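You operate a simulated robot arm through the tools that you are given. There is no shell and no other tool.

You run a simulated robot arm. Do the job below in one go: nothing can be reset, and whatever is moved stays where it is left.

TASK
Build the valve as the valve card says, latch it and test it.
Fine: rubber disc, stem, spring, cover; the green lamp must light.

Only the result counts: the job must be done as asked and must still hold three seconds after the hand-in. Knocking over, shifting, dropping, spilling or breaking anything else fails it. A push-on lid holds only when it is set on centred and level and pressed home; a screw cap is set on level and turned clockwise until tight.

THE ROBOT
A 7-joint arm with a two-finger gripper, fixed in place. Base frame: the origin is at the foot of the arm, x ahead of it, y to its left, z up; the work surface is at about z = 0. Readings come in mm, rad, newtons and seconds.
With the tool pointing down near the work surface it reaches from about 160 to 380 mm from the base axis. Its first joint turns from -1.257 to 1.257 rad. Payload 0.6 kg.
The TCP is the grasp point between the finger pads, 22 mm short of the fingertips. In the tool frame z runs along the fingers and y along their closing line. Largest opening 92 mm; the body of the gripper starts 65 mm behind the TCP.
Orientation is that of the tool frame in the base frame, as [roll, pitch, yaw] about the fixed x, y, z axes, in that order (R = Rz(yaw) Ry(pitch) Rx(roll)). With the fingers straight down and closing along the base's y, the tool's x points along the base's -x, its y along +y and its z along -z.

THE INTERFACE
- The arm moves only by the tool play_rows. Its argument "rows" is a list of rows, each an object (a shift or turn left out is 0, a gripper value left out holds the last) with "delta_rot": the turn, a rotation vector about the tool's x, y, z in rad, a list of three; "offset": the shift along the tool's x, y, z in cm, a list of three; "jaw": the opening, from 0 (shut) to 1 (fully open). In form: [{"delta_rot": [ax, ay, az], "offset": [tx, ty, tz], "jaw": jaw}, ...]. A call has 1 to 20 rows; each row is the pose to reach, as a shift and turn from the pose commanded when the call began, along the tool's axes at that moment. Each row takes 0.2 s and may step no farther than 50 mm and 0.15 rad from the row before; otherwise, or with a gripper value out of range, the whole call is refused. A pose out of reach is approached as far as the arm can. The call stops where the force on the tool passes 60 N (or 10 N more than at its start, if that is more) or the arm is blocked; 0.2 s more then pass. The fingers move at their own pace and stop on an object; they squeeze with about 26 N. The grip force told is the motor's: it shows also when the fingers shut on nothing. Time passes only in rows, and 0.2 s behind the last, so rows that repeat a pose let the fingers close. The reply holds the time, the measured pose of the TCP, the force on the tool along the base axes, the opening and the grip force, in the units named above and with some noise, with the torque about the TCP (base axes, N m) and any sound that the robot's microphone picked up.
- Cameras (640 x 400 px; columns grow to the right, rows downward): "scene" is fixed at [37.4, -256.9, 420.7]; the picture's right is [0.91, -0.42, 0.00], its down [-0.18, -0.38, -0.91] and it looks along [0.38, 0.82, -0.42] (base axes); focal length 225 px, centre (320, 200). "wrist" rides on the gripper at [71, 19, -102] in the tool frame; the picture's right is [-0.26, 0.97, 0.00], its down [-0.75, -0.20, -0.63] and it looks along [-0.60, -0.16, 0.78] (tool axes); focal length 280 px, centre (320, 200). There is no depth. A picture from a camera that has moved, and an enlarged one, comes with that camera's place and axes in the base frame and with its lens.
- camera(camera): a new picture of that camera. No time passes.
- enlarge(camera, box): a new picture of the part [left, top, right, bottom] of that camera's present view, enlarged. No time passes.
- sign_off(): hands the job in; it is judged then, once.

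Nothing tells you positions but the pictures and the camera data. Unless the task says otherwise, let go and move clear before handing in.

The tools are called after "Request:" as name(argument=value, ...) on one line, values as JSON. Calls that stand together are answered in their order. play_rows: Moves the arm, as the interface text tells. Its arguments: {"type":"object","properties":{"rows":{"type":"array","items":{"type":"object","properties":{"delta_rot":{"type":"array","items":{"type":"number"}},"offset":{"type":"array","items":{"type":"number"}},"jaw":{"type":"number"}}}}},"required":["rows"]} The other tools are called the same way: camera (camera) takes a picture; enlarge (camera, box) takes an enlarged picture of a part of a camera's view; sign_off () hands the job in.

At the start:

```text
time: 0.0
position: [198.1, 47.0, 328.7]
tcp_rot: [3.142, 0.0, -3.141]
wrist_force: [0.2, 0.7, 0.3]
torque: [-0.02, 0.0, -0.01]
opening: 92.2
grip_force: 0.0
```

scene: 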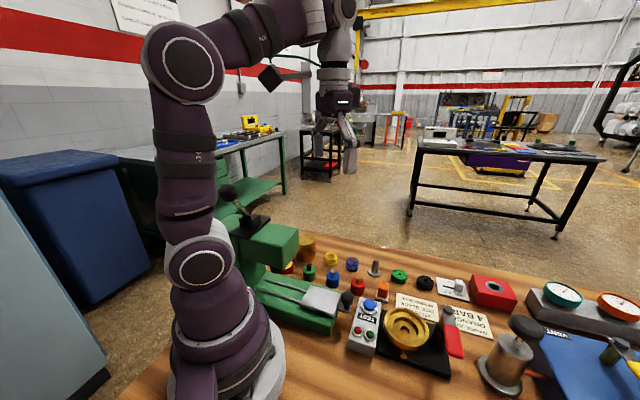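
wrist: 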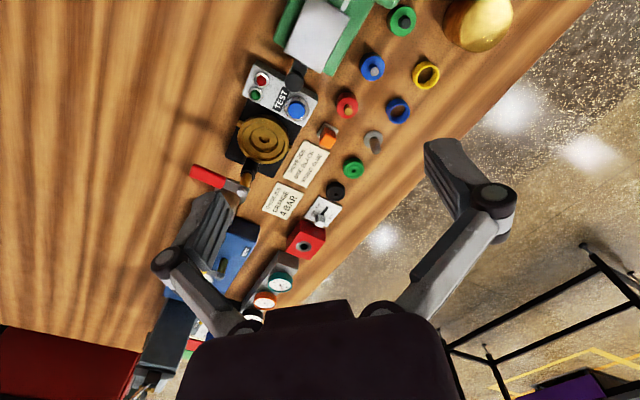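

I see a bench with a brass valve body, a test box with lamps, several coloured parts and paper cards. I'll enlarge the views to read the card and identify the parts first.

Request:
enlarge(camera="scene", box=[340, 260, 500, 360])

Request:
enlarge(camera="wrist", box=[220, 60, 380, 160])

Request:
enlarge(camera="wrist", box=[220, 140, 380, 240])

Request:
enlarge(camera="scene", box=[240, 230, 400, 330])

Request:
enlarge(camera="scene", box=[480, 260, 640, 400])

Request:
enlarge(camera="scene", box=[330, 280, 490, 400])

```text
4.00 times, centred on (420, 310) of scene
camera zoom: at [37.4, -256.9, 420.7], right [0.91, -0.42, 0.0], down [-0.18, -0.38, -0.91], along [0.38, 0.82, -0.42], focal length 899 px, centre (-80, -240)
```

zoom: 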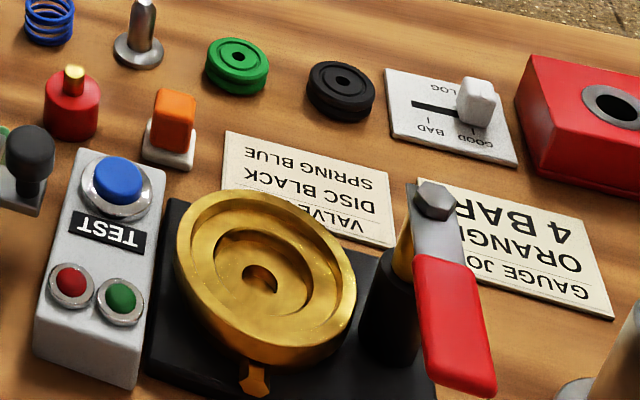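

```text
4.00 times, centred on (300, 110) of wrist
camera zoom: at [125.8, 65.8, 429.5], right [0.26, 0.97, 0.0], down [0.75, -0.2, 0.63], along [0.6, -0.16, -0.78], focal length 1122 px, centre (400, 560)
```

zoom: 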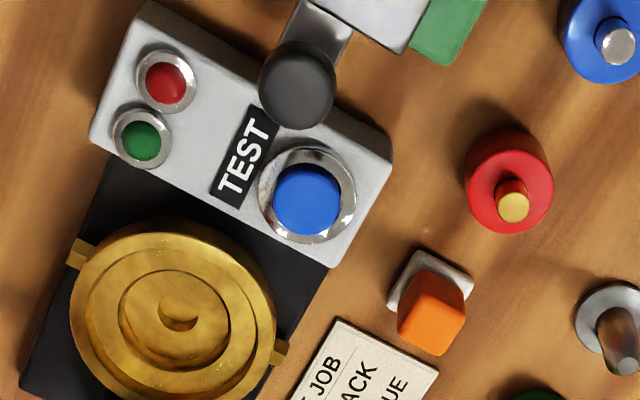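

```text
4.00 times, centred on (300, 190) of wrist
camera zoom: at [125.8, 65.8, 429.5], right [0.26, 0.97, 0.0], down [0.75, -0.2, 0.63], along [0.6, -0.16, -0.78], focal length 1122 px, centre (400, 240)
```

zoom: 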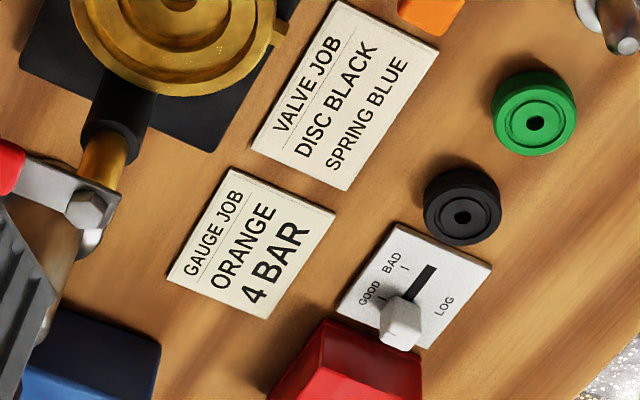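

```text
4.00 times, centred on (320, 280) of scene
camera zoom: at [37.4, -256.9, 420.7], right [0.91, -0.42, 0.0], down [-0.18, -0.38, -0.91], along [0.38, 0.82, -0.42], focal length 899 px, centre (320, -120)
```

zoom: 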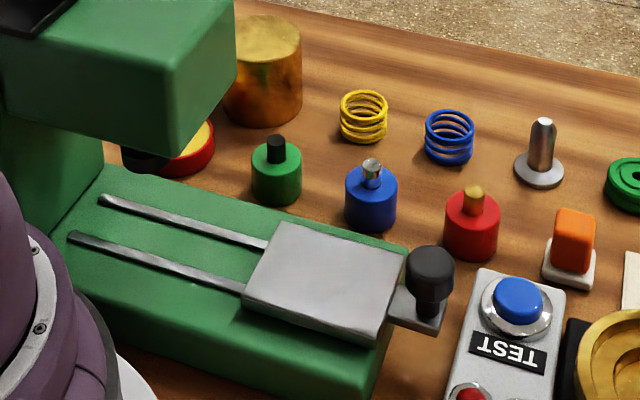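

```text
2.86 times, centred on (560, 330) of scene
camera zoom: at [37.4, -256.9, 420.7], right [0.91, -0.42, 0.0], down [-0.18, -0.38, -0.91], along [0.38, 0.82, -0.42], focal length 642 px, centre (-366, -171)
```

zoom: 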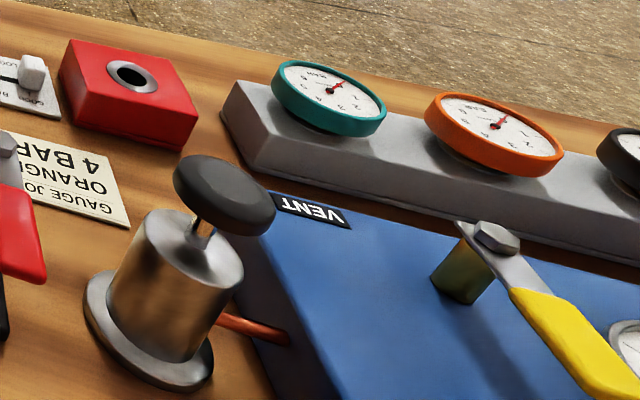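

```text
3.33 times, centred on (410, 340) of scene
camera zoom: at [37.4, -256.9, 420.7], right [0.91, -0.42, 0.0], down [-0.18, -0.38, -0.91], along [0.38, 0.82, -0.42], focal length 749 px, centre (20, -267)
```

zoom: 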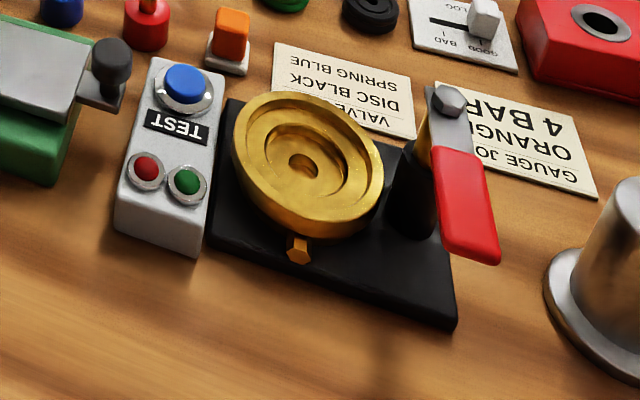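

The valve card reads "DISC BLACK, SPRING BLUE". The brass body on the black base is at roughly (290, -70), with the red lever beside it. I'll move the wrist camera closer for a better look.

Request:
play_rows(rows=[{"offset": [0.2, -2.2, 3.2]}, {"offset": [0.4, -4.4, 6.4]}, {"offset": [0.6, -6.6, 9.7]}, {"offset": [0.8, -8.7, 12.9]}, {"offset": [0.8, -8.7, 12.9]}])

Request:
camera(camera="wrist")

Request:
camera(camera="scene")

```text
time: 1.2
position: [191.5, -41.7, 199.9]
tcp_rot: [-3.141, -0.001, -3.142]
wrist_force: [0.5, 1.1, -0.2]
torque: [-0.01, 0.02, 0.0]
opening: 91.9
grip_force: 0.1
```

```text
taken
camera wrist: at [118.7, -22.1, 301.7], right [0.26, 0.97, 0.0], down [0.75, -0.2, 0.63], along [0.6, -0.16, -0.78], focal length 280 px, centre (320, 200)
```

wrist: 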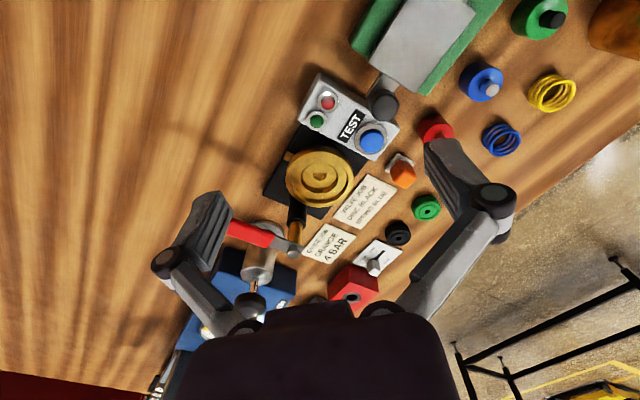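

```text
taken
```

scene: 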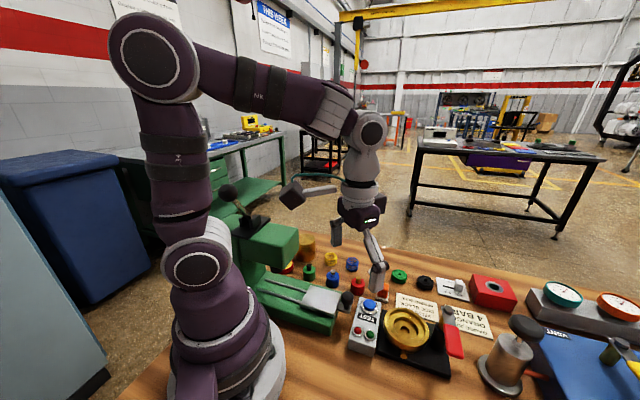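

Request:
enlarge(camera="wrist", box=[240, 60, 400, 160])

Request:
enlarge(camera="wrist", box=[220, 130, 380, 230])

Request:
enlarge(camera="wrist", box=[380, 60, 540, 160])

Request:
enlarge(camera="wrist", box=[320, 170, 480, 270])

Request:
enlarge(camera="scene", box=[380, 290, 460, 350])

Request:
enlarge(camera="scene", box=[430, 290, 550, 400])

```text
4.00 times, centred on (320, 110) of wrist
camera zoom: at [118.7, -22.1, 301.7], right [0.26, 0.97, 0.0], down [0.75, -0.2, 0.63], along [0.6, -0.16, -0.78], focal length 1122 px, centre (320, 560)
```

zoom: 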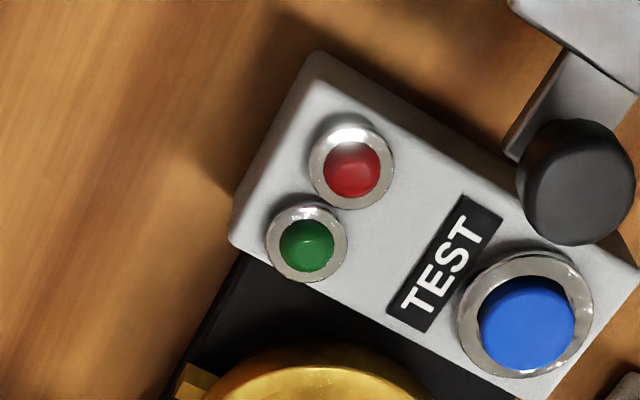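

```text
4.00 times, centred on (300, 180) of wrist
camera zoom: at [118.7, -22.1, 301.7], right [0.26, 0.97, 0.0], down [0.75, -0.2, 0.63], along [0.6, -0.16, -0.78], focal length 1122 px, centre (400, 280)
```

zoom: 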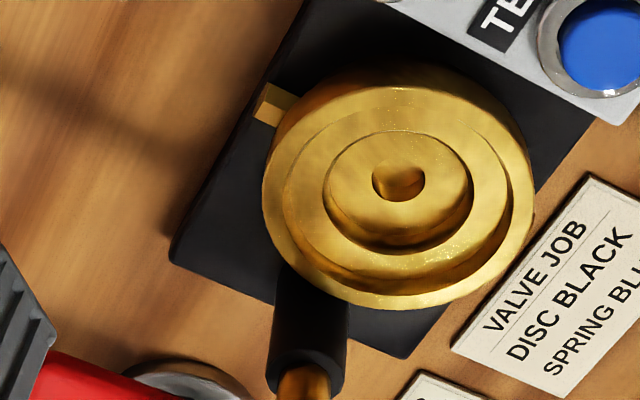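

```text
4.00 times, centred on (460, 110) of wrist
camera zoom: at [118.7, -22.1, 301.7], right [0.26, 0.97, 0.0], down [0.75, -0.2, 0.63], along [0.6, -0.16, -0.78], focal length 1122 px, centre (-240, 560)
```

zoom: 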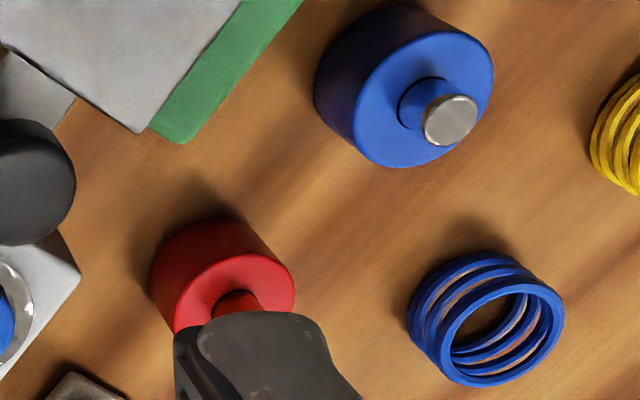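

```text
4.00 times, centred on (400, 220) of wrist
camera zoom: at [118.7, -22.1, 301.7], right [0.26, 0.97, 0.0], down [0.75, -0.2, 0.63], along [0.6, -0.16, -0.78], focal length 1122 px, centre (0, 120)
```

zoom: 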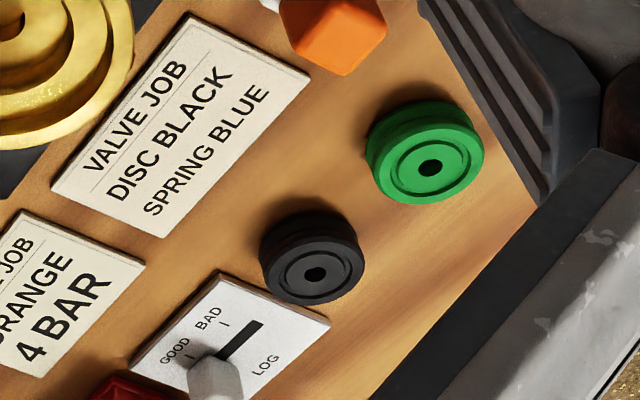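

```text
6.67 times, centred on (420, 320) of scene
camera zoom: at [37.4, -256.9, 420.7], right [0.91, -0.42, 0.0], down [-0.18, -0.38, -0.91], along [0.38, 0.82, -0.42], focal length 1499 px, centre (-347, -600)
```

zoom: 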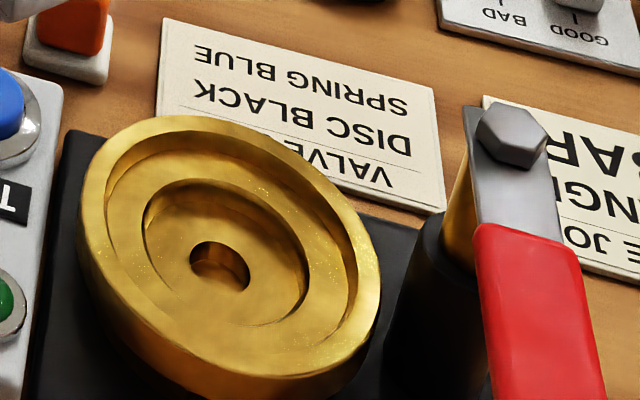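

```text
3.64 times, centred on (490, 345) of scene
camera zoom: at [37.4, -256.9, 420.7], right [0.91, -0.42, 0.0], down [-0.18, -0.38, -0.91], along [0.38, 0.82, -0.42], focal length 818 px, centre (-298, -327)
```

zoom: 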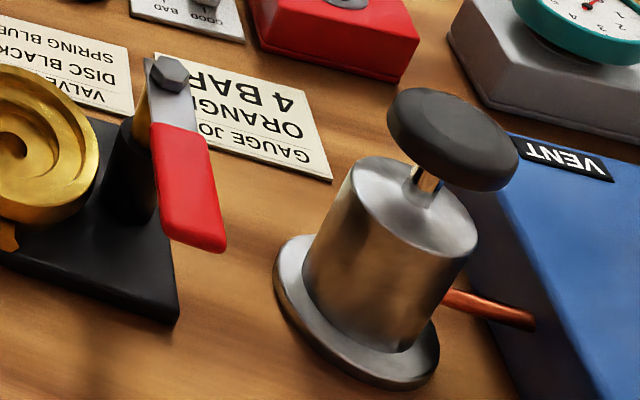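

The valve body's rim is at about (299, -71, 31). The black disc is near (446, 12), the blue spring near (313, 137), the stem near (357, 93), and the brass cover is probably near (233, 256). I'll swing left to look at the cover area.

Request:
play_rows(rows=[{"offset": [-0.27, 3.0, 0], "delta_rot": [0, 0, -0.104]}, {"offset": [-0.19, 6.1, 0], "delta_rot": [0, 0, -0.208]}, {"offset": [0.38, 9.1, 0], "delta_rot": [0, 0, -0.311]}, {"offset": [1.44, 12.05, 0], "delta_rot": [0, 0, -0.415]}, {"offset": [2.94, 14.75, 0], "delta_rot": [0, 0, -0.519]}, {"offset": [4.86, 17.2, 0], "delta_rot": [0, 0, -0.623]}, {"offset": [7.15, 19.3, 0], "delta_rot": [0, 0, -0.726]}, {"offset": [9.73, 21.0, 0], "delta_rot": [0, 0, -0.83]}, {"offset": [9.73, 21.0, 0], "delta_rot": [0, 0, -0.83]}])

Request:
camera(camera="wrist")

Request:
camera(camera="scene")

```text
time: 3.2
position: [91.7, 169.6, 198.0]
tcp_rot: [3.141, 0.0, -2.31]
wrist_force: [-0.7, 0.2, -0.3]
torque: [0.03, 0.03, 0.02]
opening: 93.3
grip_force: 0.0
```

```text
taken
camera wrist: at [28.4, 129.7, 298.7], right [-0.54, 0.84, 0.0], down [0.66, 0.42, 0.62], along [0.53, 0.34, -0.78], focal length 280 px, centre (320, 200)
```

wrist: 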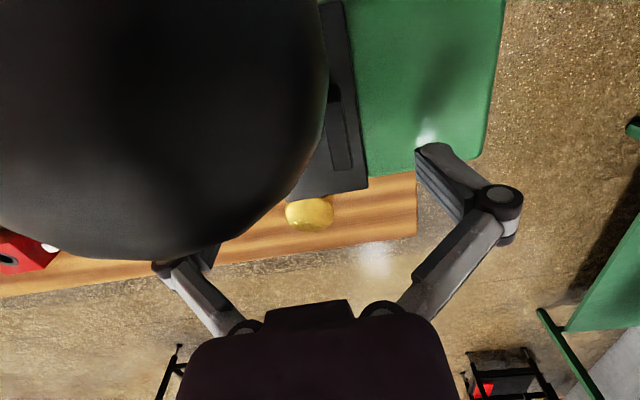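

```text
taken
```

scene: 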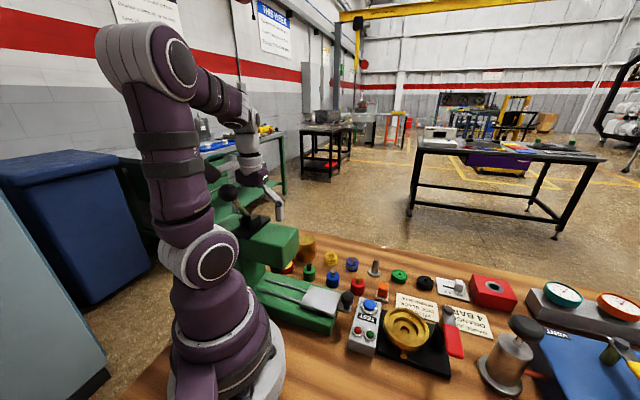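

There's a press handle with a black ball right beside the camera, at about (44, 122, 275). I'll back away upward and look at the cover from a safer spot.

Request:
play_rows(rows=[{"offset": [0, 0, -2.6]}, {"offset": [0, 0, -5.2]}, {"offset": [-0.5, -2.5, -5.2], "delta_rot": [0, 0, -0.134]}, {"offset": [-1.0, -5.0, -5.2], "delta_rot": [0, 0, -0.268]}, {"offset": [-1.5, -7.4, -5.2], "delta_rot": [0, 0, -0.402]}, {"offset": [-2.0, -9.9, -5.2], "delta_rot": [0, 0, -0.536]}, {"offset": [-2.49, -12.36, -5.2], "delta_rot": [0, 0, -0.67]}, {"offset": [-2.49, -12.36, -5.2], "delta_rot": [0, 0, -0.67]}])

Request:
camera(camera="wrist")

Request:
enlarge(camera="scene", box=[190, 160, 350, 290])

```text
time: 5.0
position: [201.5, 105.1, 250.9]
tcp_rot: [3.141, 0.0, -1.641]
wrist_force: [-0.2, -0.6, 0.0]
torque: [0.01, 0.0, -0.02]
opening: 91.6
grip_force: 0.0
```

```text
taken
camera wrist: at [175.2, 35.5, 352.3], right [-0.94, 0.33, 0.0], down [0.26, 0.74, 0.62], along [0.21, 0.59, -0.78], focal length 280 px, centre (320, 200)
```

wrist: 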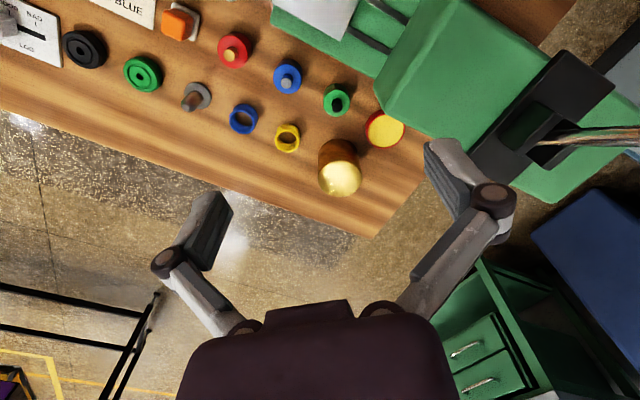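

```text
3.08 times, centred on (270, 225) of scene
camera zoom: at [37.4, -256.9, 420.7], right [0.91, -0.42, 0.0], down [-0.18, -0.38, -0.91], along [0.38, 0.82, -0.42], focal length 692 px, centre (474, 123)
```

zoom: 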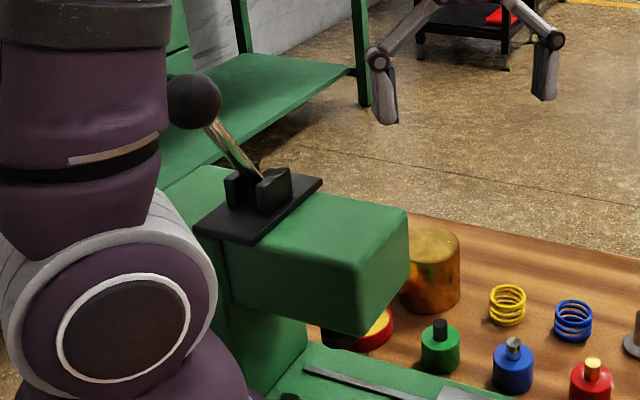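

Request:
enlarge(camera="wrist", box=[280, 90, 440, 210])

Request:
enlarge(camera="wrist", box=[160, 60, 300, 150])

Request:
enlarge(camera="wrist", box=[40, 0, 180, 110])

```text
3.33 times, centred on (360, 150) of wrist
camera zoom: at [175.2, 35.5, 352.3], right [-0.94, 0.33, 0.0], down [0.26, 0.74, 0.62], along [0.21, 0.59, -0.78], focal length 935 px, centre (187, 367)
```

zoom: 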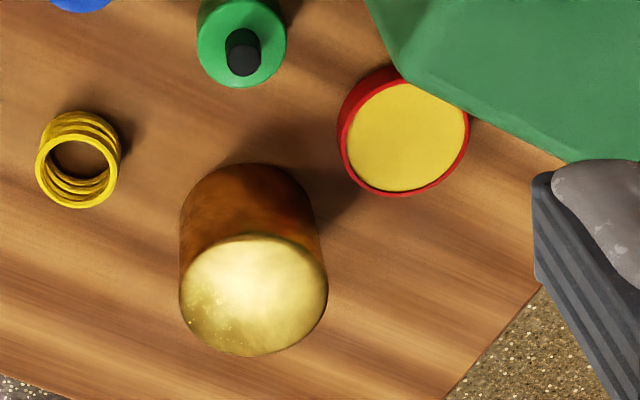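

```text
4.44 times, centred on (230, 105) of wrist
camera zoom: at [175.2, 35.5, 352.3], right [-0.94, 0.33, 0.0], down [0.26, 0.74, 0.62], along [0.21, 0.59, -0.78], focal length 1246 px, centre (720, 622)
```

zoom: 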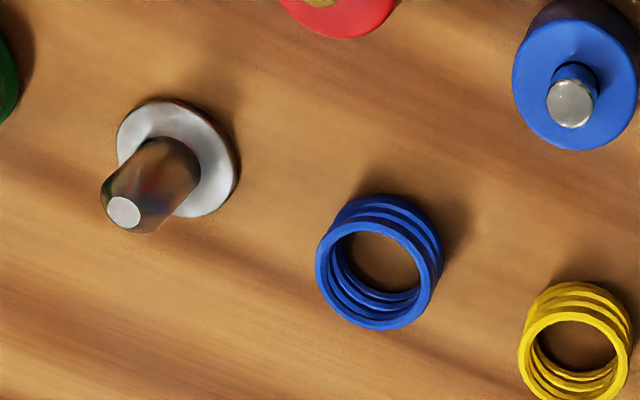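

```text
3.64 times, centred on (110, 55) of wrist
camera zoom: at [175.2, 35.5, 352.3], right [-0.94, 0.33, 0.0], down [0.26, 0.74, 0.62], along [0.21, 0.59, -0.78], focal length 1020 px, centre (1084, 727)
```

zoom: 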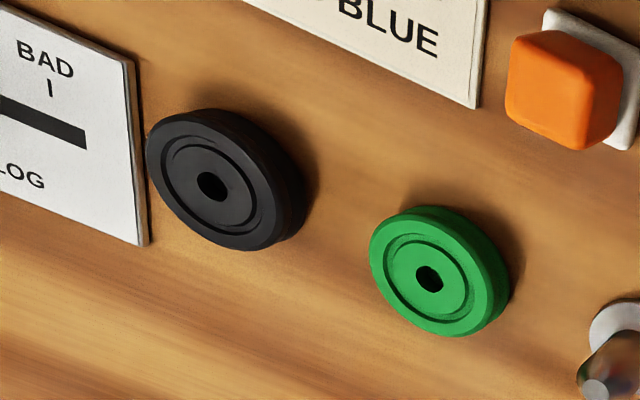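

The brass cylinder at about (218, 232), roughly 56 mm across and 60 mm tall, looks like the cover. It matches the lever height of about 100 mm. Next I'll go back and look at the bowl up close.

Request:
play_rows(rows=[{"offset": [1.35, -0.03, 0.5], "delta_rot": [0, 0, 0.137]}, {"offset": [2.7, -0.06, 1.0], "delta_rot": [0, 0, 0.273]}, {"offset": [4.05, -0.1, 1.5], "delta_rot": [0, 0, 0.41]}, {"offset": [5.4, -0.13, 2.5], "delta_rot": [0, 0, 0.546]}, {"offset": [6.75, -0.16, 3.5], "delta_rot": [0, 0, 0.683]}, {"offset": [8.1, -0.2, 4.5], "delta_rot": [0, 0, 0.819]}, {"offset": [9.4, -0.22, 5.6], "delta_rot": [0, 0, 0.956]}, {"offset": [10.8, -0.26, 6.7], "delta_rot": [0, 0, 1.092]}, {"offset": [12.1, -0.29, 7.8], "delta_rot": [0, 0, 1.228]}, {"offset": [13.5, -0.32, 9.0], "delta_rot": [0, 0, 1.365]}, {"offset": [14.8, -0.35, 10.1], "delta_rot": [0, 0, 1.5]}, {"offset": [14.8, -0.35, 10.1], "delta_rot": [0, 0, 1.5]}])

Request:
camera(camera="wrist")

Request:
enlarge(camera="wrist", box=[250, 140, 400, 260])

```text
time: 7.6
position: [194.1, -44.8, 150.2]
tcp_rot: [-3.141, -0.001, 3.14]
wrist_force: [-1.0, -0.6, 0.3]
torque: [0.02, 0.0, 0.02]
opening: 91.9
grip_force: 0.0
```

```text
taken
camera wrist: at [121.4, -24.8, 251.5], right [0.26, 0.96, 0.0], down [0.75, -0.21, 0.62], along [0.6, -0.16, -0.78], focal length 280 px, centre (320, 200)
```

wrist: 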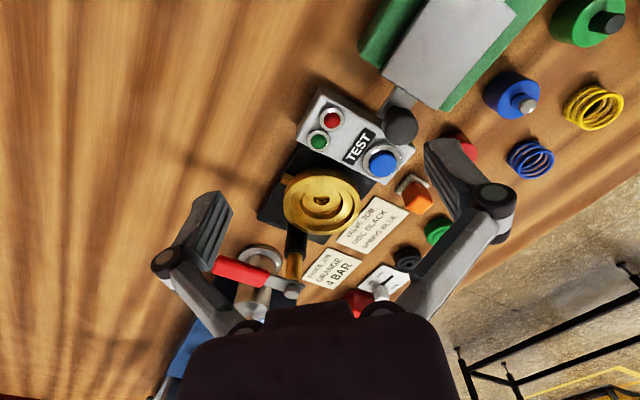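

```text
3.33 times, centred on (325, 200) of wrist
camera zoom: at [121.4, -24.8, 251.5], right [0.26, 0.96, 0.0], down [0.75, -0.21, 0.62], along [0.6, -0.16, -0.78], focal length 935 px, centre (303, 200)
```

zoom: 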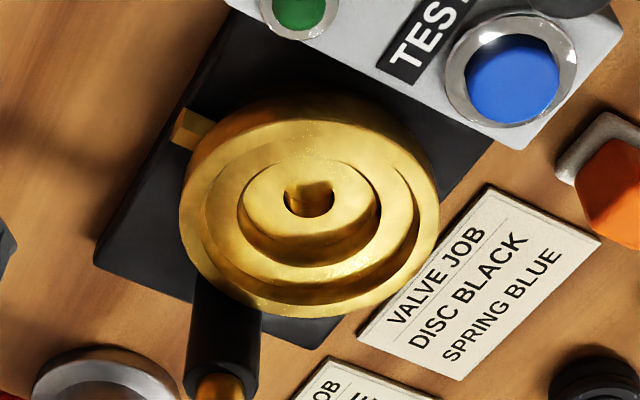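

The bowl's recess is about 33 mm in radius, with its step at z≈23. The disc pocket is about 22 mm in radius, with its floor at z≈10. Now I'll get a closer view of the black disc, which lies far out near (446, 12).

Request:
play_rows(rows=[{"offset": [-3.4, 1.5, -0.3]}, {"offset": [-6.8, 3.0, -0.6]}, {"offset": [-10.2, 4.5, -0.8]}, {"offset": [-13.6, 6.0, -1.0]}, {"offset": [-13.6, 6.0, -1.0], "jaw": 0.7}, {"offset": [-13.6, 6.0, -1.0], "jaw": 0.7}])

Request:
camera(camera="wrist")

Request:
enlarge(camera="wrist", box=[240, 120, 400, 220])

Request:
camera(camera="scene")

```text
time: 9.0
position: [328.7, 15.7, 163.5]
tcp_rot: [-3.141, 0.0, -3.141]
wrist_force: [0.0, -0.3, 0.2]
torque: [0.01, 0.0, 0.0]
opening: 64.3
grip_force: 0.0
```

```text
taken
camera wrist: at [257.2, 35.6, 263.1], right [0.26, 0.97, 0.0], down [0.75, -0.2, 0.62], along [0.6, -0.16, -0.78], focal length 280 px, centre (320, 200)
```

wrist: 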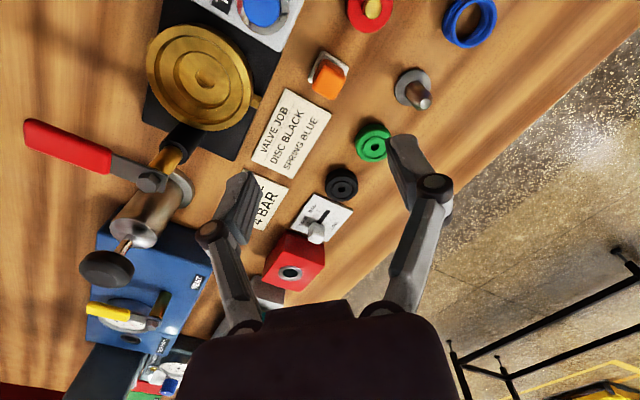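

```text
4.00 times, centred on (320, 170) of wrist
camera zoom: at [257.2, 35.6, 263.1], right [0.26, 0.97, 0.0], down [0.75, -0.2, 0.62], along [0.6, -0.16, -0.78], focal length 1122 px, centre (320, 320)
```

zoom: 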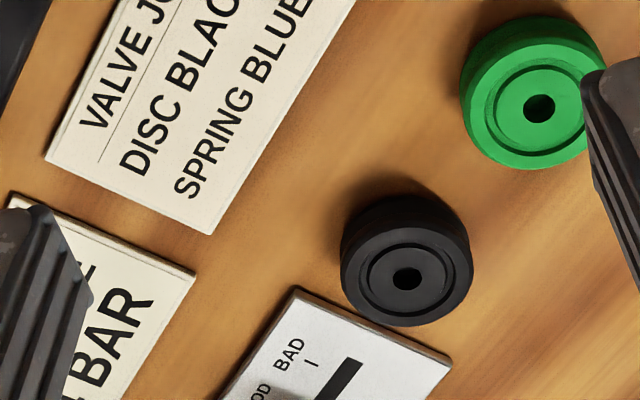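

```text
taken
```

scene: 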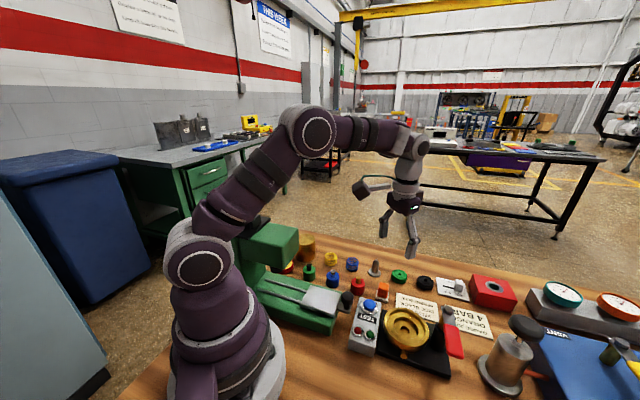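

The black disc measures about 36 mm across and 15 mm high, centred near (442, 11), which is beyond vertical reach. I'll yaw the tool so the fingers clear the LOG plate, tilt it outward, and check reach in the air above the disc.

Request:
play_rows(rows=[{"delta_rot": [0, 0, 0.134]}, {"delta_rot": [0, 0, 0.267]}, {"delta_rot": [0, 0, 0.4]}, {"delta_rot": [0, 0, 0.4]}])

Request:
play_rows(rows=[{"offset": [-1.6, 0.66, 0.5], "delta_rot": [0, -0.1, 0]}, {"offset": [-3.2, 1.33, 1.0], "delta_rot": [0, -0.2, 0]}, {"offset": [-4.8, 2.0, 1.8], "delta_rot": [0, -0.3, 0]}, {"offset": [-6.5, 2.66, 2.8], "delta_rot": [0, -0.4, 0]}, {"offset": [-8.1, 3.33, 3.8], "delta_rot": [0, -0.5, 0]}, {"offset": [-9.71, 3.99, 4.8], "delta_rot": [0, -0.5, 0]}, {"offset": [-9.71, 3.99, 4.8], "delta_rot": [0, -0.5, 0]}])

Request:
camera(camera="wrist")

Request:
camera(camera="scene")

```text
time: 10.0
position: [328.5, 15.9, 161.3]
tcp_rot: [-3.141, -0.001, 2.74]
wrist_force: [0.5, 0.5, -0.1]
torque: [-0.01, -0.02, 0.01]
opening: 64.7
grip_force: 0.1
```

```text
time: 11.6
position: [434.9, 17.7, 111.8]
tcp_rot: [3.14, 0.5, 2.742]
wrist_force: [-0.6, 0.4, -0.9]
torque: [-0.04, 0.0, 0.02]
opening: 63.9
grip_force: 0.1
```

```text
taken
camera wrist: at [338.2, 77.1, 166.8], right [0.59, 0.8, 0.13], down [0.25, -0.33, 0.91], along [0.77, -0.5, -0.4], focal length 280 px, centre (320, 200)
```

wrist: 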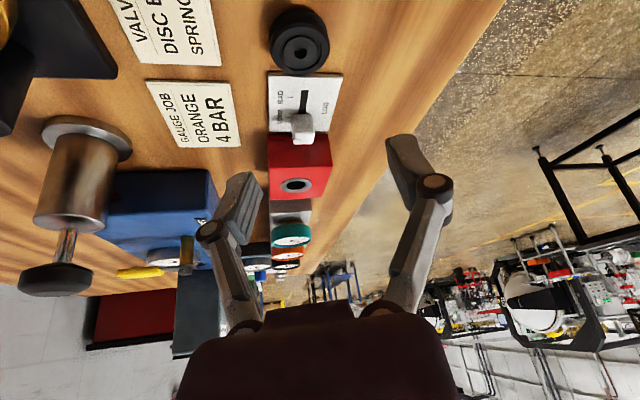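

```text
taken
```

scene: 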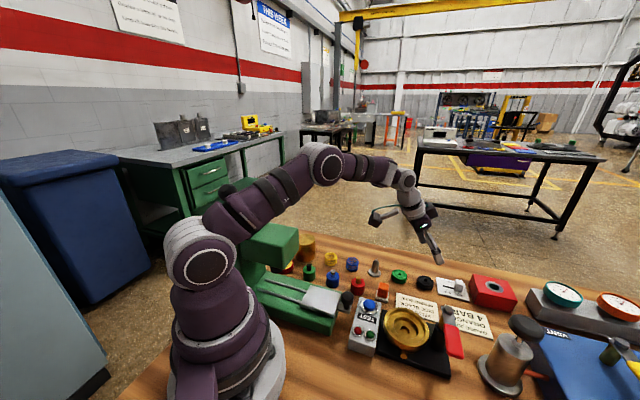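

Request:
enlarge(camera="wrist", box=[230, 0, 390, 100])

Request:
enlarge(camera="scene", box=[380, 200, 500, 300])

```text
4.00 times, centred on (310, 50) of wrist
camera zoom: at [338.2, 77.1, 166.8], right [0.59, 0.8, 0.13], down [0.25, -0.33, 0.91], along [0.77, -0.5, -0.4], focal length 1122 px, centre (360, 800)
```

zoom: 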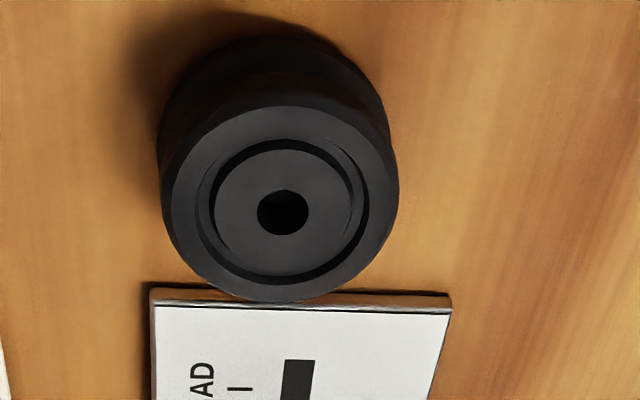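

```text
4.00 times, centred on (440, 250) of scene
camera zoom: at [37.4, -256.9, 420.7], right [0.91, -0.42, 0.0], down [-0.18, -0.38, -0.91], along [0.38, 0.82, -0.42], focal length 899 px, centre (-160, 0)
```

zoom: 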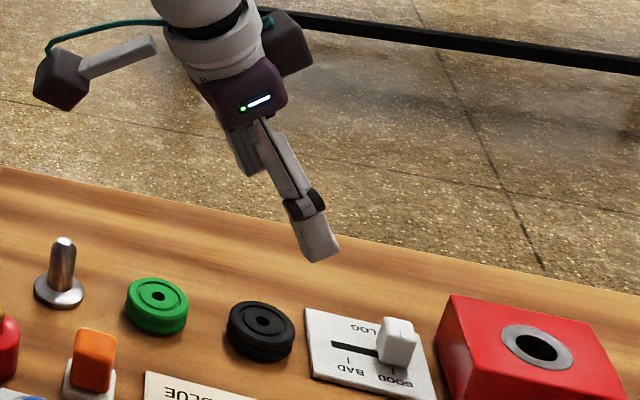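

The tilted pose reaches, and the disc centre reads (441.5, 11). I'll narrow the jaw slightly, descend part way and check alignment.

Request:
play_rows(rows=[{"offset": [1.0, -0.1, 1.8], "jaw": 0.62}, {"offset": [1.9, -0.2, 3.5], "jaw": 0.62}, {"offset": [2.63, -0.21, 4.93], "jaw": 0.62}, {"offset": [2.63, -0.21, 4.93], "jaw": 0.62}])

Request:
enlarge(camera="scene", box=[380, 220, 500, 320])

Request:
camera(camera="wrist")

```text
time: 12.6
position: [434.9, 13.9, 56.3]
tcp_rot: [-3.141, 0.501, 2.742]
wrist_force: [-0.3, -0.3, -0.5]
torque: [-0.01, 0.02, -0.02]
opening: 56.8
grip_force: 0.0
```

```text
4.00 times, centred on (440, 270) of scene
camera zoom: at [37.4, -256.9, 420.7], right [0.91, -0.42, 0.0], down [-0.18, -0.38, -0.91], along [0.38, 0.82, -0.42], focal length 899 px, centre (-160, -80)
```

zoom: 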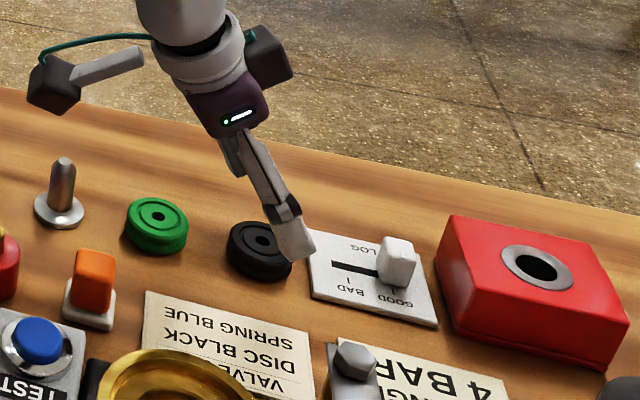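

```text
taken
camera wrist: at [338.7, 75.4, 110.8], right [0.59, 0.8, 0.13], down [0.25, -0.33, 0.91], along [0.77, -0.5, -0.4], focal length 280 px, centre (320, 200)
```

wrist: 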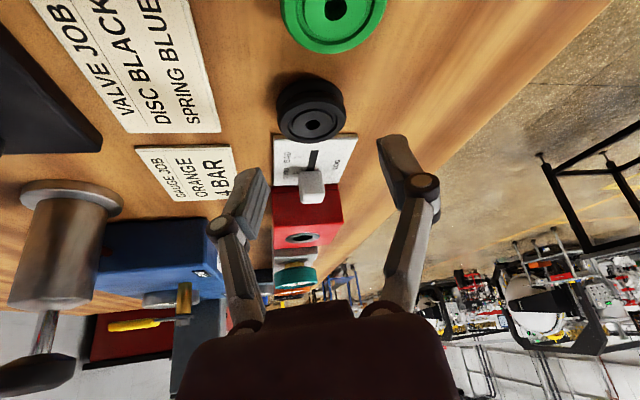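

Request:
play_rows(rows=[{"offset": [0.5, 0, 0.9]}, {"offset": [1.0, 0, 1.8]}, {"offset": [1.25, 0, 2.3]}, {"offset": [1.44, 0, 2.6]}, {"offset": [1.44, 0, 2.6]}])

Request:
enlarge(camera="scene", box=[400, 240, 480, 300])

Request:
enlarge(camera="wrist", box=[220, 80, 440, 240])

```text
time: 13.8
position: [433.7, 12.5, 26.4]
tcp_rot: [-3.141, 0.501, 2.742]
wrist_force: [-0.8, -0.2, 0.5]
torque: [-0.01, 0.0, 0.0]
opening: 57.0
grip_force: 0.1
```

```text
6.67 times, centred on (440, 270) of scene
camera zoom: at [37.4, -256.9, 420.7], right [0.91, -0.42, 0.0], down [-0.18, -0.38, -0.91], along [0.38, 0.82, -0.42], focal length 1499 px, centre (-480, -267)
```

zoom: 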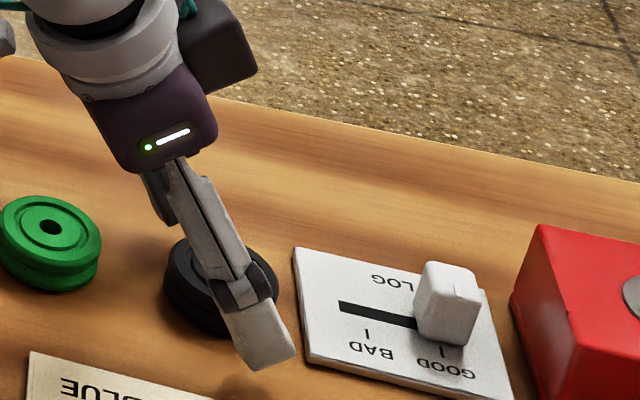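

```text
2.50 times, centred on (330, 160) of wrist
camera zoom: at [338.3, 74.5, 81.0], right [0.59, 0.8, 0.13], down [0.25, -0.33, 0.91], along [0.77, -0.5, -0.4], focal length 701 px, centre (295, 300)
```

zoom: 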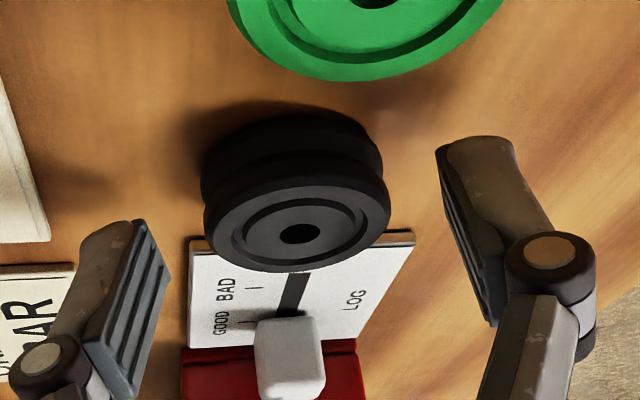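

The fingers straddle the black disc with the tips near the table. Closing on it now.

Request:
play_rows(rows=[{"jaw": 0.3}, {"jaw": 0.3}, {"jaw": 0.3}, {"jaw": 0.3}])

Request:
enlarge(camera="wrist", box=[220, 80, 440, 240])

Request:
enlarge(camera="scene", box=[400, 240, 480, 300])

```text
time: 14.8
position: [434.9, 13.5, 26.6]
tcp_rot: [-3.141, 0.501, 2.743]
wrist_force: [-0.4, 0.3, 1.9]
torque: [0.03, -0.02, 0.01]
opening: 35.4
grip_force: 25.7
```

```text
2.50 times, centred on (330, 160) of wrist
camera zoom: at [338.4, 74.5, 81.2], right [0.59, 0.8, 0.13], down [0.25, -0.33, 0.91], along [0.77, -0.5, -0.4], focal length 701 px, centre (295, 300)
```

zoom: 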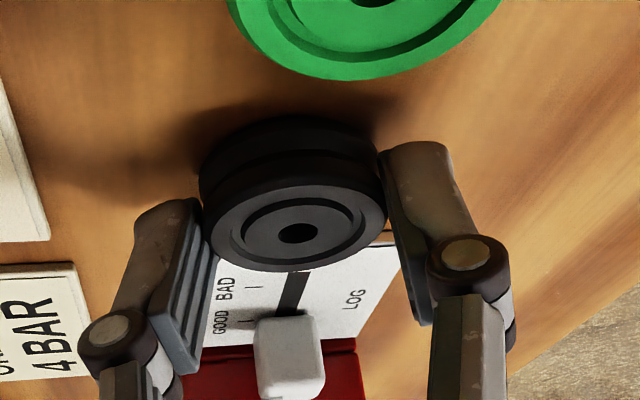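

```text
6.67 times, centred on (440, 270) of scene
camera zoom: at [37.4, -256.9, 420.7], right [0.91, -0.42, 0.0], down [-0.18, -0.38, -0.91], along [0.38, 0.82, -0.42], focal length 1499 px, centre (-480, -267)
```

zoom: 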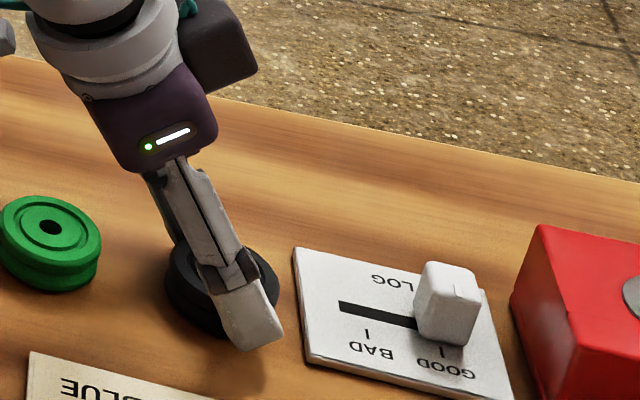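

The grip is firm with the opening at 35.4 mm, so the disc is about 35.5 mm across. I'll lift it and carry it to a clear patch of table near (215, -165) to re-grasp it with a vertical tool.

Request:
play_rows(rows=[{"offset": [-0.5, 0, -0.9]}, {"offset": [-1.4, 0, -2.6]}, {"offset": [-2.8, 0, -5.2]}, {"offset": [-4.3, 0, -7.9]}, {"offset": [-6.1, 0, -11.2]}, {"offset": [-7.9, 0, -14.5]}, {"offset": [-7.9, 0, -14.5]}])

Request:
camera(camera="wrist")

Request:
camera(camera="scene")

```text
time: 16.4
position: [433.1, 13.6, 190.6]
tcp_rot: [-3.141, 0.501, 2.744]
wrist_force: [0.9, -0.9, -0.1]
torque: [0.01, -0.01, -0.02]
opening: 35.2
grip_force: 26.7
```

```text
taken
camera wrist: at [337.5, 73.9, 246.1], right [0.59, 0.8, 0.13], down [0.25, -0.33, 0.91], along [0.77, -0.5, -0.4], focal length 280 px, centre (320, 200)
```

wrist: 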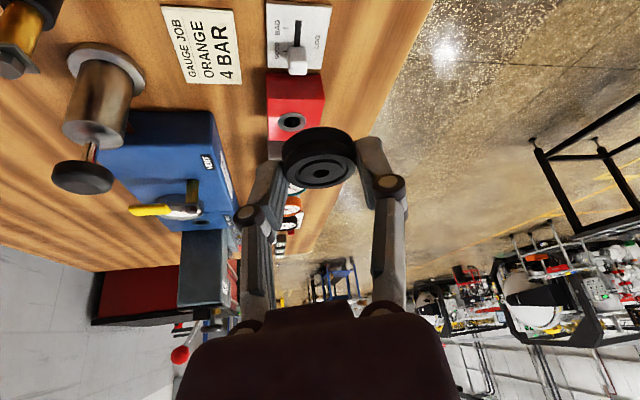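

```text
taken
```

scene: 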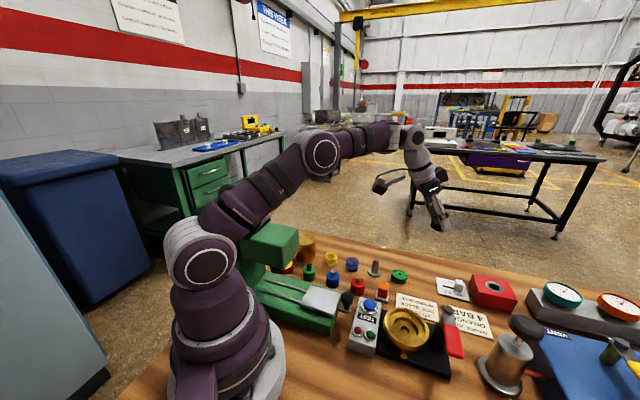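

Request:
play_rows(rows=[{"offset": [1.53, -3.11, -0.84]}, {"offset": [3.06, -6.22, -1.67]}, {"offset": [4.6, -9.33, -2.51]}, {"offset": [6.13, -12.43, -3.35]}, {"offset": [7.66, -15.54, -4.19]}, {"offset": [9.2, -18.65, -5.02]}, {"offset": [10.73, -21.76, -5.86]}, {"offset": [12.26, -24.87, -6.7]}, {"offset": [12.26, -24.87, -6.7]}])

Request:
camera(camera="wrist")

Request:
camera(camera="scene")

```text
time: 18.4
position: [209.0, -160.5, 190.4]
tcp_rot: [3.141, 0.501, 2.743]
wrist_force: [-0.4, -0.5, -0.2]
torque: [-0.01, -0.03, 0.03]
opening: 35.5
grip_force: 26.2
```

```text
taken
camera wrist: at [113.0, -100.1, 246.2], right [0.59, 0.8, 0.13], down [0.25, -0.33, 0.91], along [0.77, -0.5, -0.4], focal length 280 px, centre (320, 200)
```

wrist: 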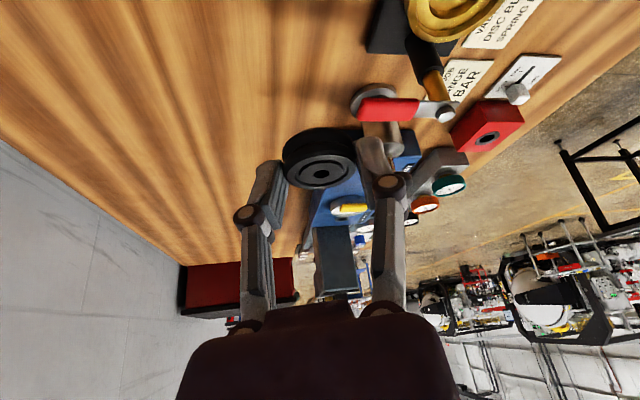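

```text
taken
```

scene: 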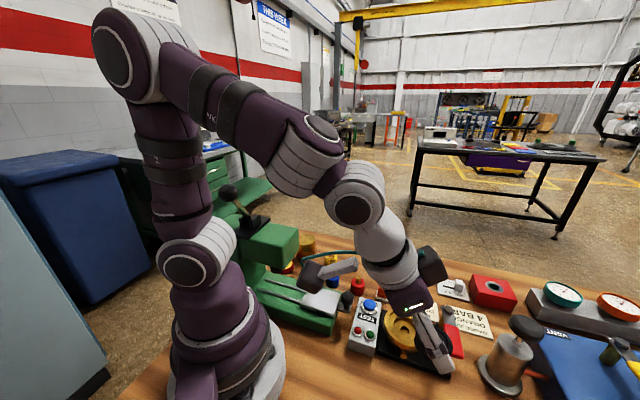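

The disc is above the clear spot, so I'll lower it to the table.

Request:
play_rows(rows=[{"offset": [1.9, 0, 3.47]}, {"offset": [3.8, 0, 6.95]}, {"offset": [5.7, 0, 10.4]}, {"offset": [6.9, 0, 12.6]}, {"offset": [7.5, 0, 13.75]}, {"offset": [7.86, 0, 14.4]}, {"offset": [7.86, 0, 14.4]}])

Request:
camera(camera="wrist")

Request:
camera(camera="scene")

```text
time: 20.0
position: [207.8, -162.3, 27.7]
tcp_rot: [-3.14, 0.499, 2.742]
wrist_force: [-0.1, -0.3, 0.0]
torque: [0.04, 0.0, -0.01]
opening: 35.4
grip_force: 26.1
```

```text
taken
camera wrist: at [112.3, -100.6, 82.5], right [0.59, 0.8, 0.13], down [0.25, -0.33, 0.91], along [0.77, -0.5, -0.4], focal length 280 px, centre (320, 200)
```

wrist: 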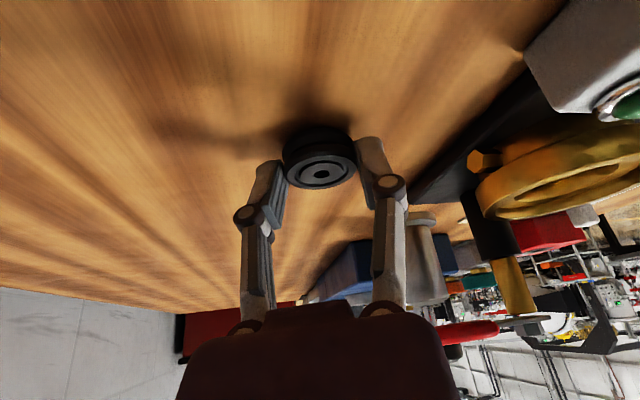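

```text
taken
```

scene: 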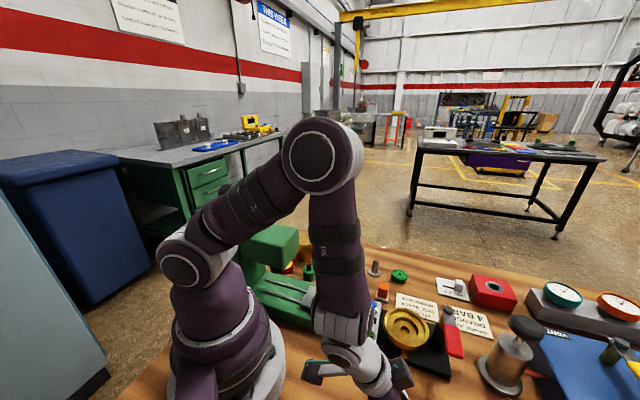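

Request:
play_rows(rows=[{"offset": [0.06, 0, 0.11]}, {"offset": [0.06, 0, 0.11]}])

```text
time: 20.6
position: [208.5, -161.7, 25.9]
tcp_rot: [-3.141, 0.502, 2.741]
wrist_force: [0.4, 0.1, 1.6]
torque: [0.0, -0.01, 0.02]
opening: 35.7
grip_force: 25.7
```

Request:
play_rows(rows=[{"jaw": 0.45}, {"jaw": 0.65}, {"jaw": 0.65}])

Request:
enlarge(camera="wrist", box=[220, 90, 440, 240])

```text
time: 21.4
position: [209.7, -160.8, 26.9]
tcp_rot: [3.141, 0.5, 2.743]
wrist_force: [-0.9, -0.1, -0.5]
torque: [0.0, -0.03, 0.01]
opening: 59.8
grip_force: 0.0
```

```text
2.67 times, centred on (330, 165) of wrist
camera zoom: at [112.3, -100.3, 81.2], right [0.59, 0.8, 0.13], down [0.25, -0.33, 0.91], along [0.77, -0.5, -0.4], focal length 748 px, centre (293, 293)
```

zoom: 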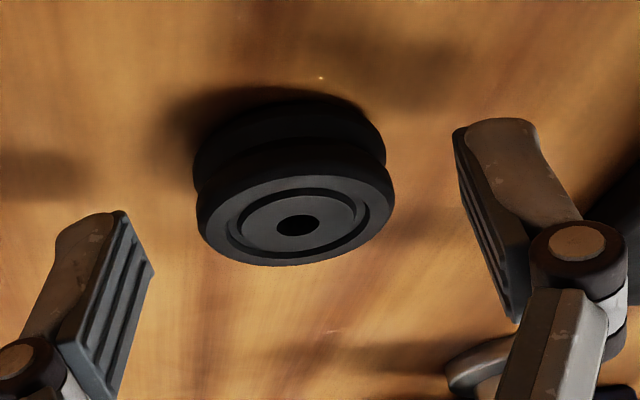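

The disc stands flat at about (216, -165). I'll rise, bring the tool upright above it, and re-grip only its upper rim.

Request:
play_rows(rows=[{"offset": [-1.2, 0, -2.2]}, {"offset": [-2.4, 0, -4.39]}, {"offset": [-2.6, 0, -4.3], "delta_rot": [0, 0.125, 0]}, {"offset": [-2.8, -0.01, -4.2], "delta_rot": [0, 0.25, 0]}, {"offset": [-3.0, -0.02, -4.1], "delta_rot": [0, 0.375, 0]}, {"offset": [-3.21, -0.02, -3.94], "delta_rot": [0, 0.5, 0]}, {"offset": [-3.21, -0.02, -3.94], "delta_rot": [0, 0.5, 0]}])

Request:
camera(camera="wrist")

```text
time: 23.0
position: [216.2, -163.8, 76.5]
tcp_rot: [-3.141, -0.002, 2.742]
wrist_force: [0.3, 0.5, 0.6]
torque: [-0.02, -0.02, 0.01]
opening: 59.8
grip_force: 0.1
```

```text
taken
camera wrist: at [158.2, -118.4, 177.4], right [0.62, 0.79, 0.0], down [0.61, -0.48, 0.62], along [0.49, -0.39, -0.78], focal length 280 px, centre (320, 200)
```

wrist: 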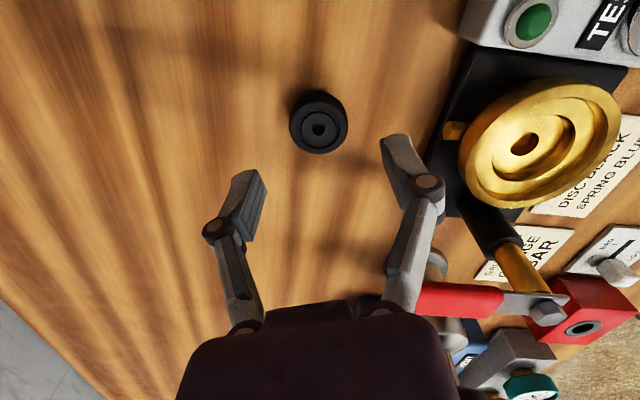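

Request:
play_rows(rows=[{"offset": [-0.03, -0.08, 2.0]}, {"offset": [-0.03, -0.08, 3.5]}, {"offset": [-0.03, -0.08, 4.38]}, {"offset": [-0.03, -0.08, 4.38]}])

Request:
enlarge(camera="wrist", box=[220, 100, 440, 260])

```text
time: 24.0
position: [217.2, -166.4, 33.2]
tcp_rot: [-3.141, -0.001, 2.741]
wrist_force: [0.2, 0.4, -0.2]
torque: [0.0, -0.05, 0.01]
opening: 59.8
grip_force: 0.0
```

```text
2.50 times, centred on (330, 180) of wrist
camera zoom: at [157.6, -120.4, 133.5], right [0.62, 0.79, 0.0], down [0.61, -0.48, 0.63], along [0.49, -0.39, -0.78], focal length 701 px, centre (295, 250)
```

zoom: 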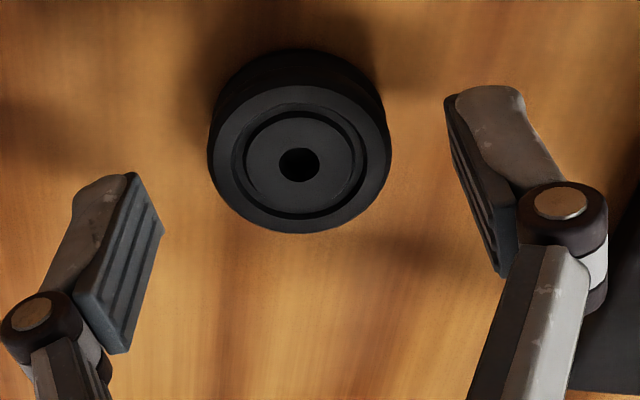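

Request:
play_rows(rows=[{"jaw": 0.3}, {"jaw": 0.3}, {"jaw": 0.3}, {"jaw": 0.3}])

Request:
enlarge(camera="wrist", box=[220, 100, 440, 260])

```text
time: 25.0
position: [217.0, -165.5, 32.6]
tcp_rot: [3.142, 0.0, 2.743]
wrist_force: [1.1, 0.6, 3.0]
torque: [0.04, 0.0, 0.06]
opening: 35.6
grip_force: 26.0
```

```text
2.50 times, centred on (330, 180) of wrist
camera zoom: at [157.6, -120.4, 133.6], right [0.62, 0.79, 0.0], down [0.61, -0.48, 0.63], along [0.49, -0.39, -0.78], focal length 701 px, centre (295, 250)
```

zoom: 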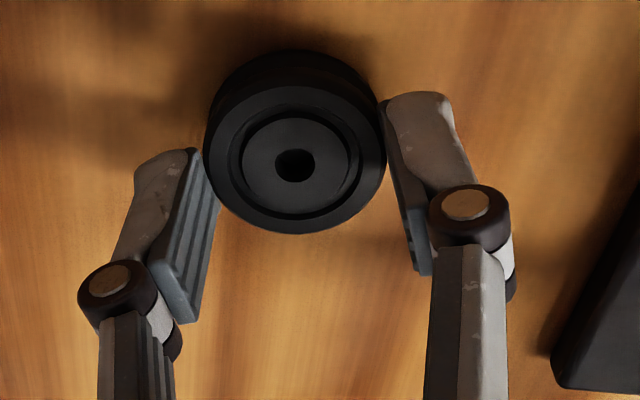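

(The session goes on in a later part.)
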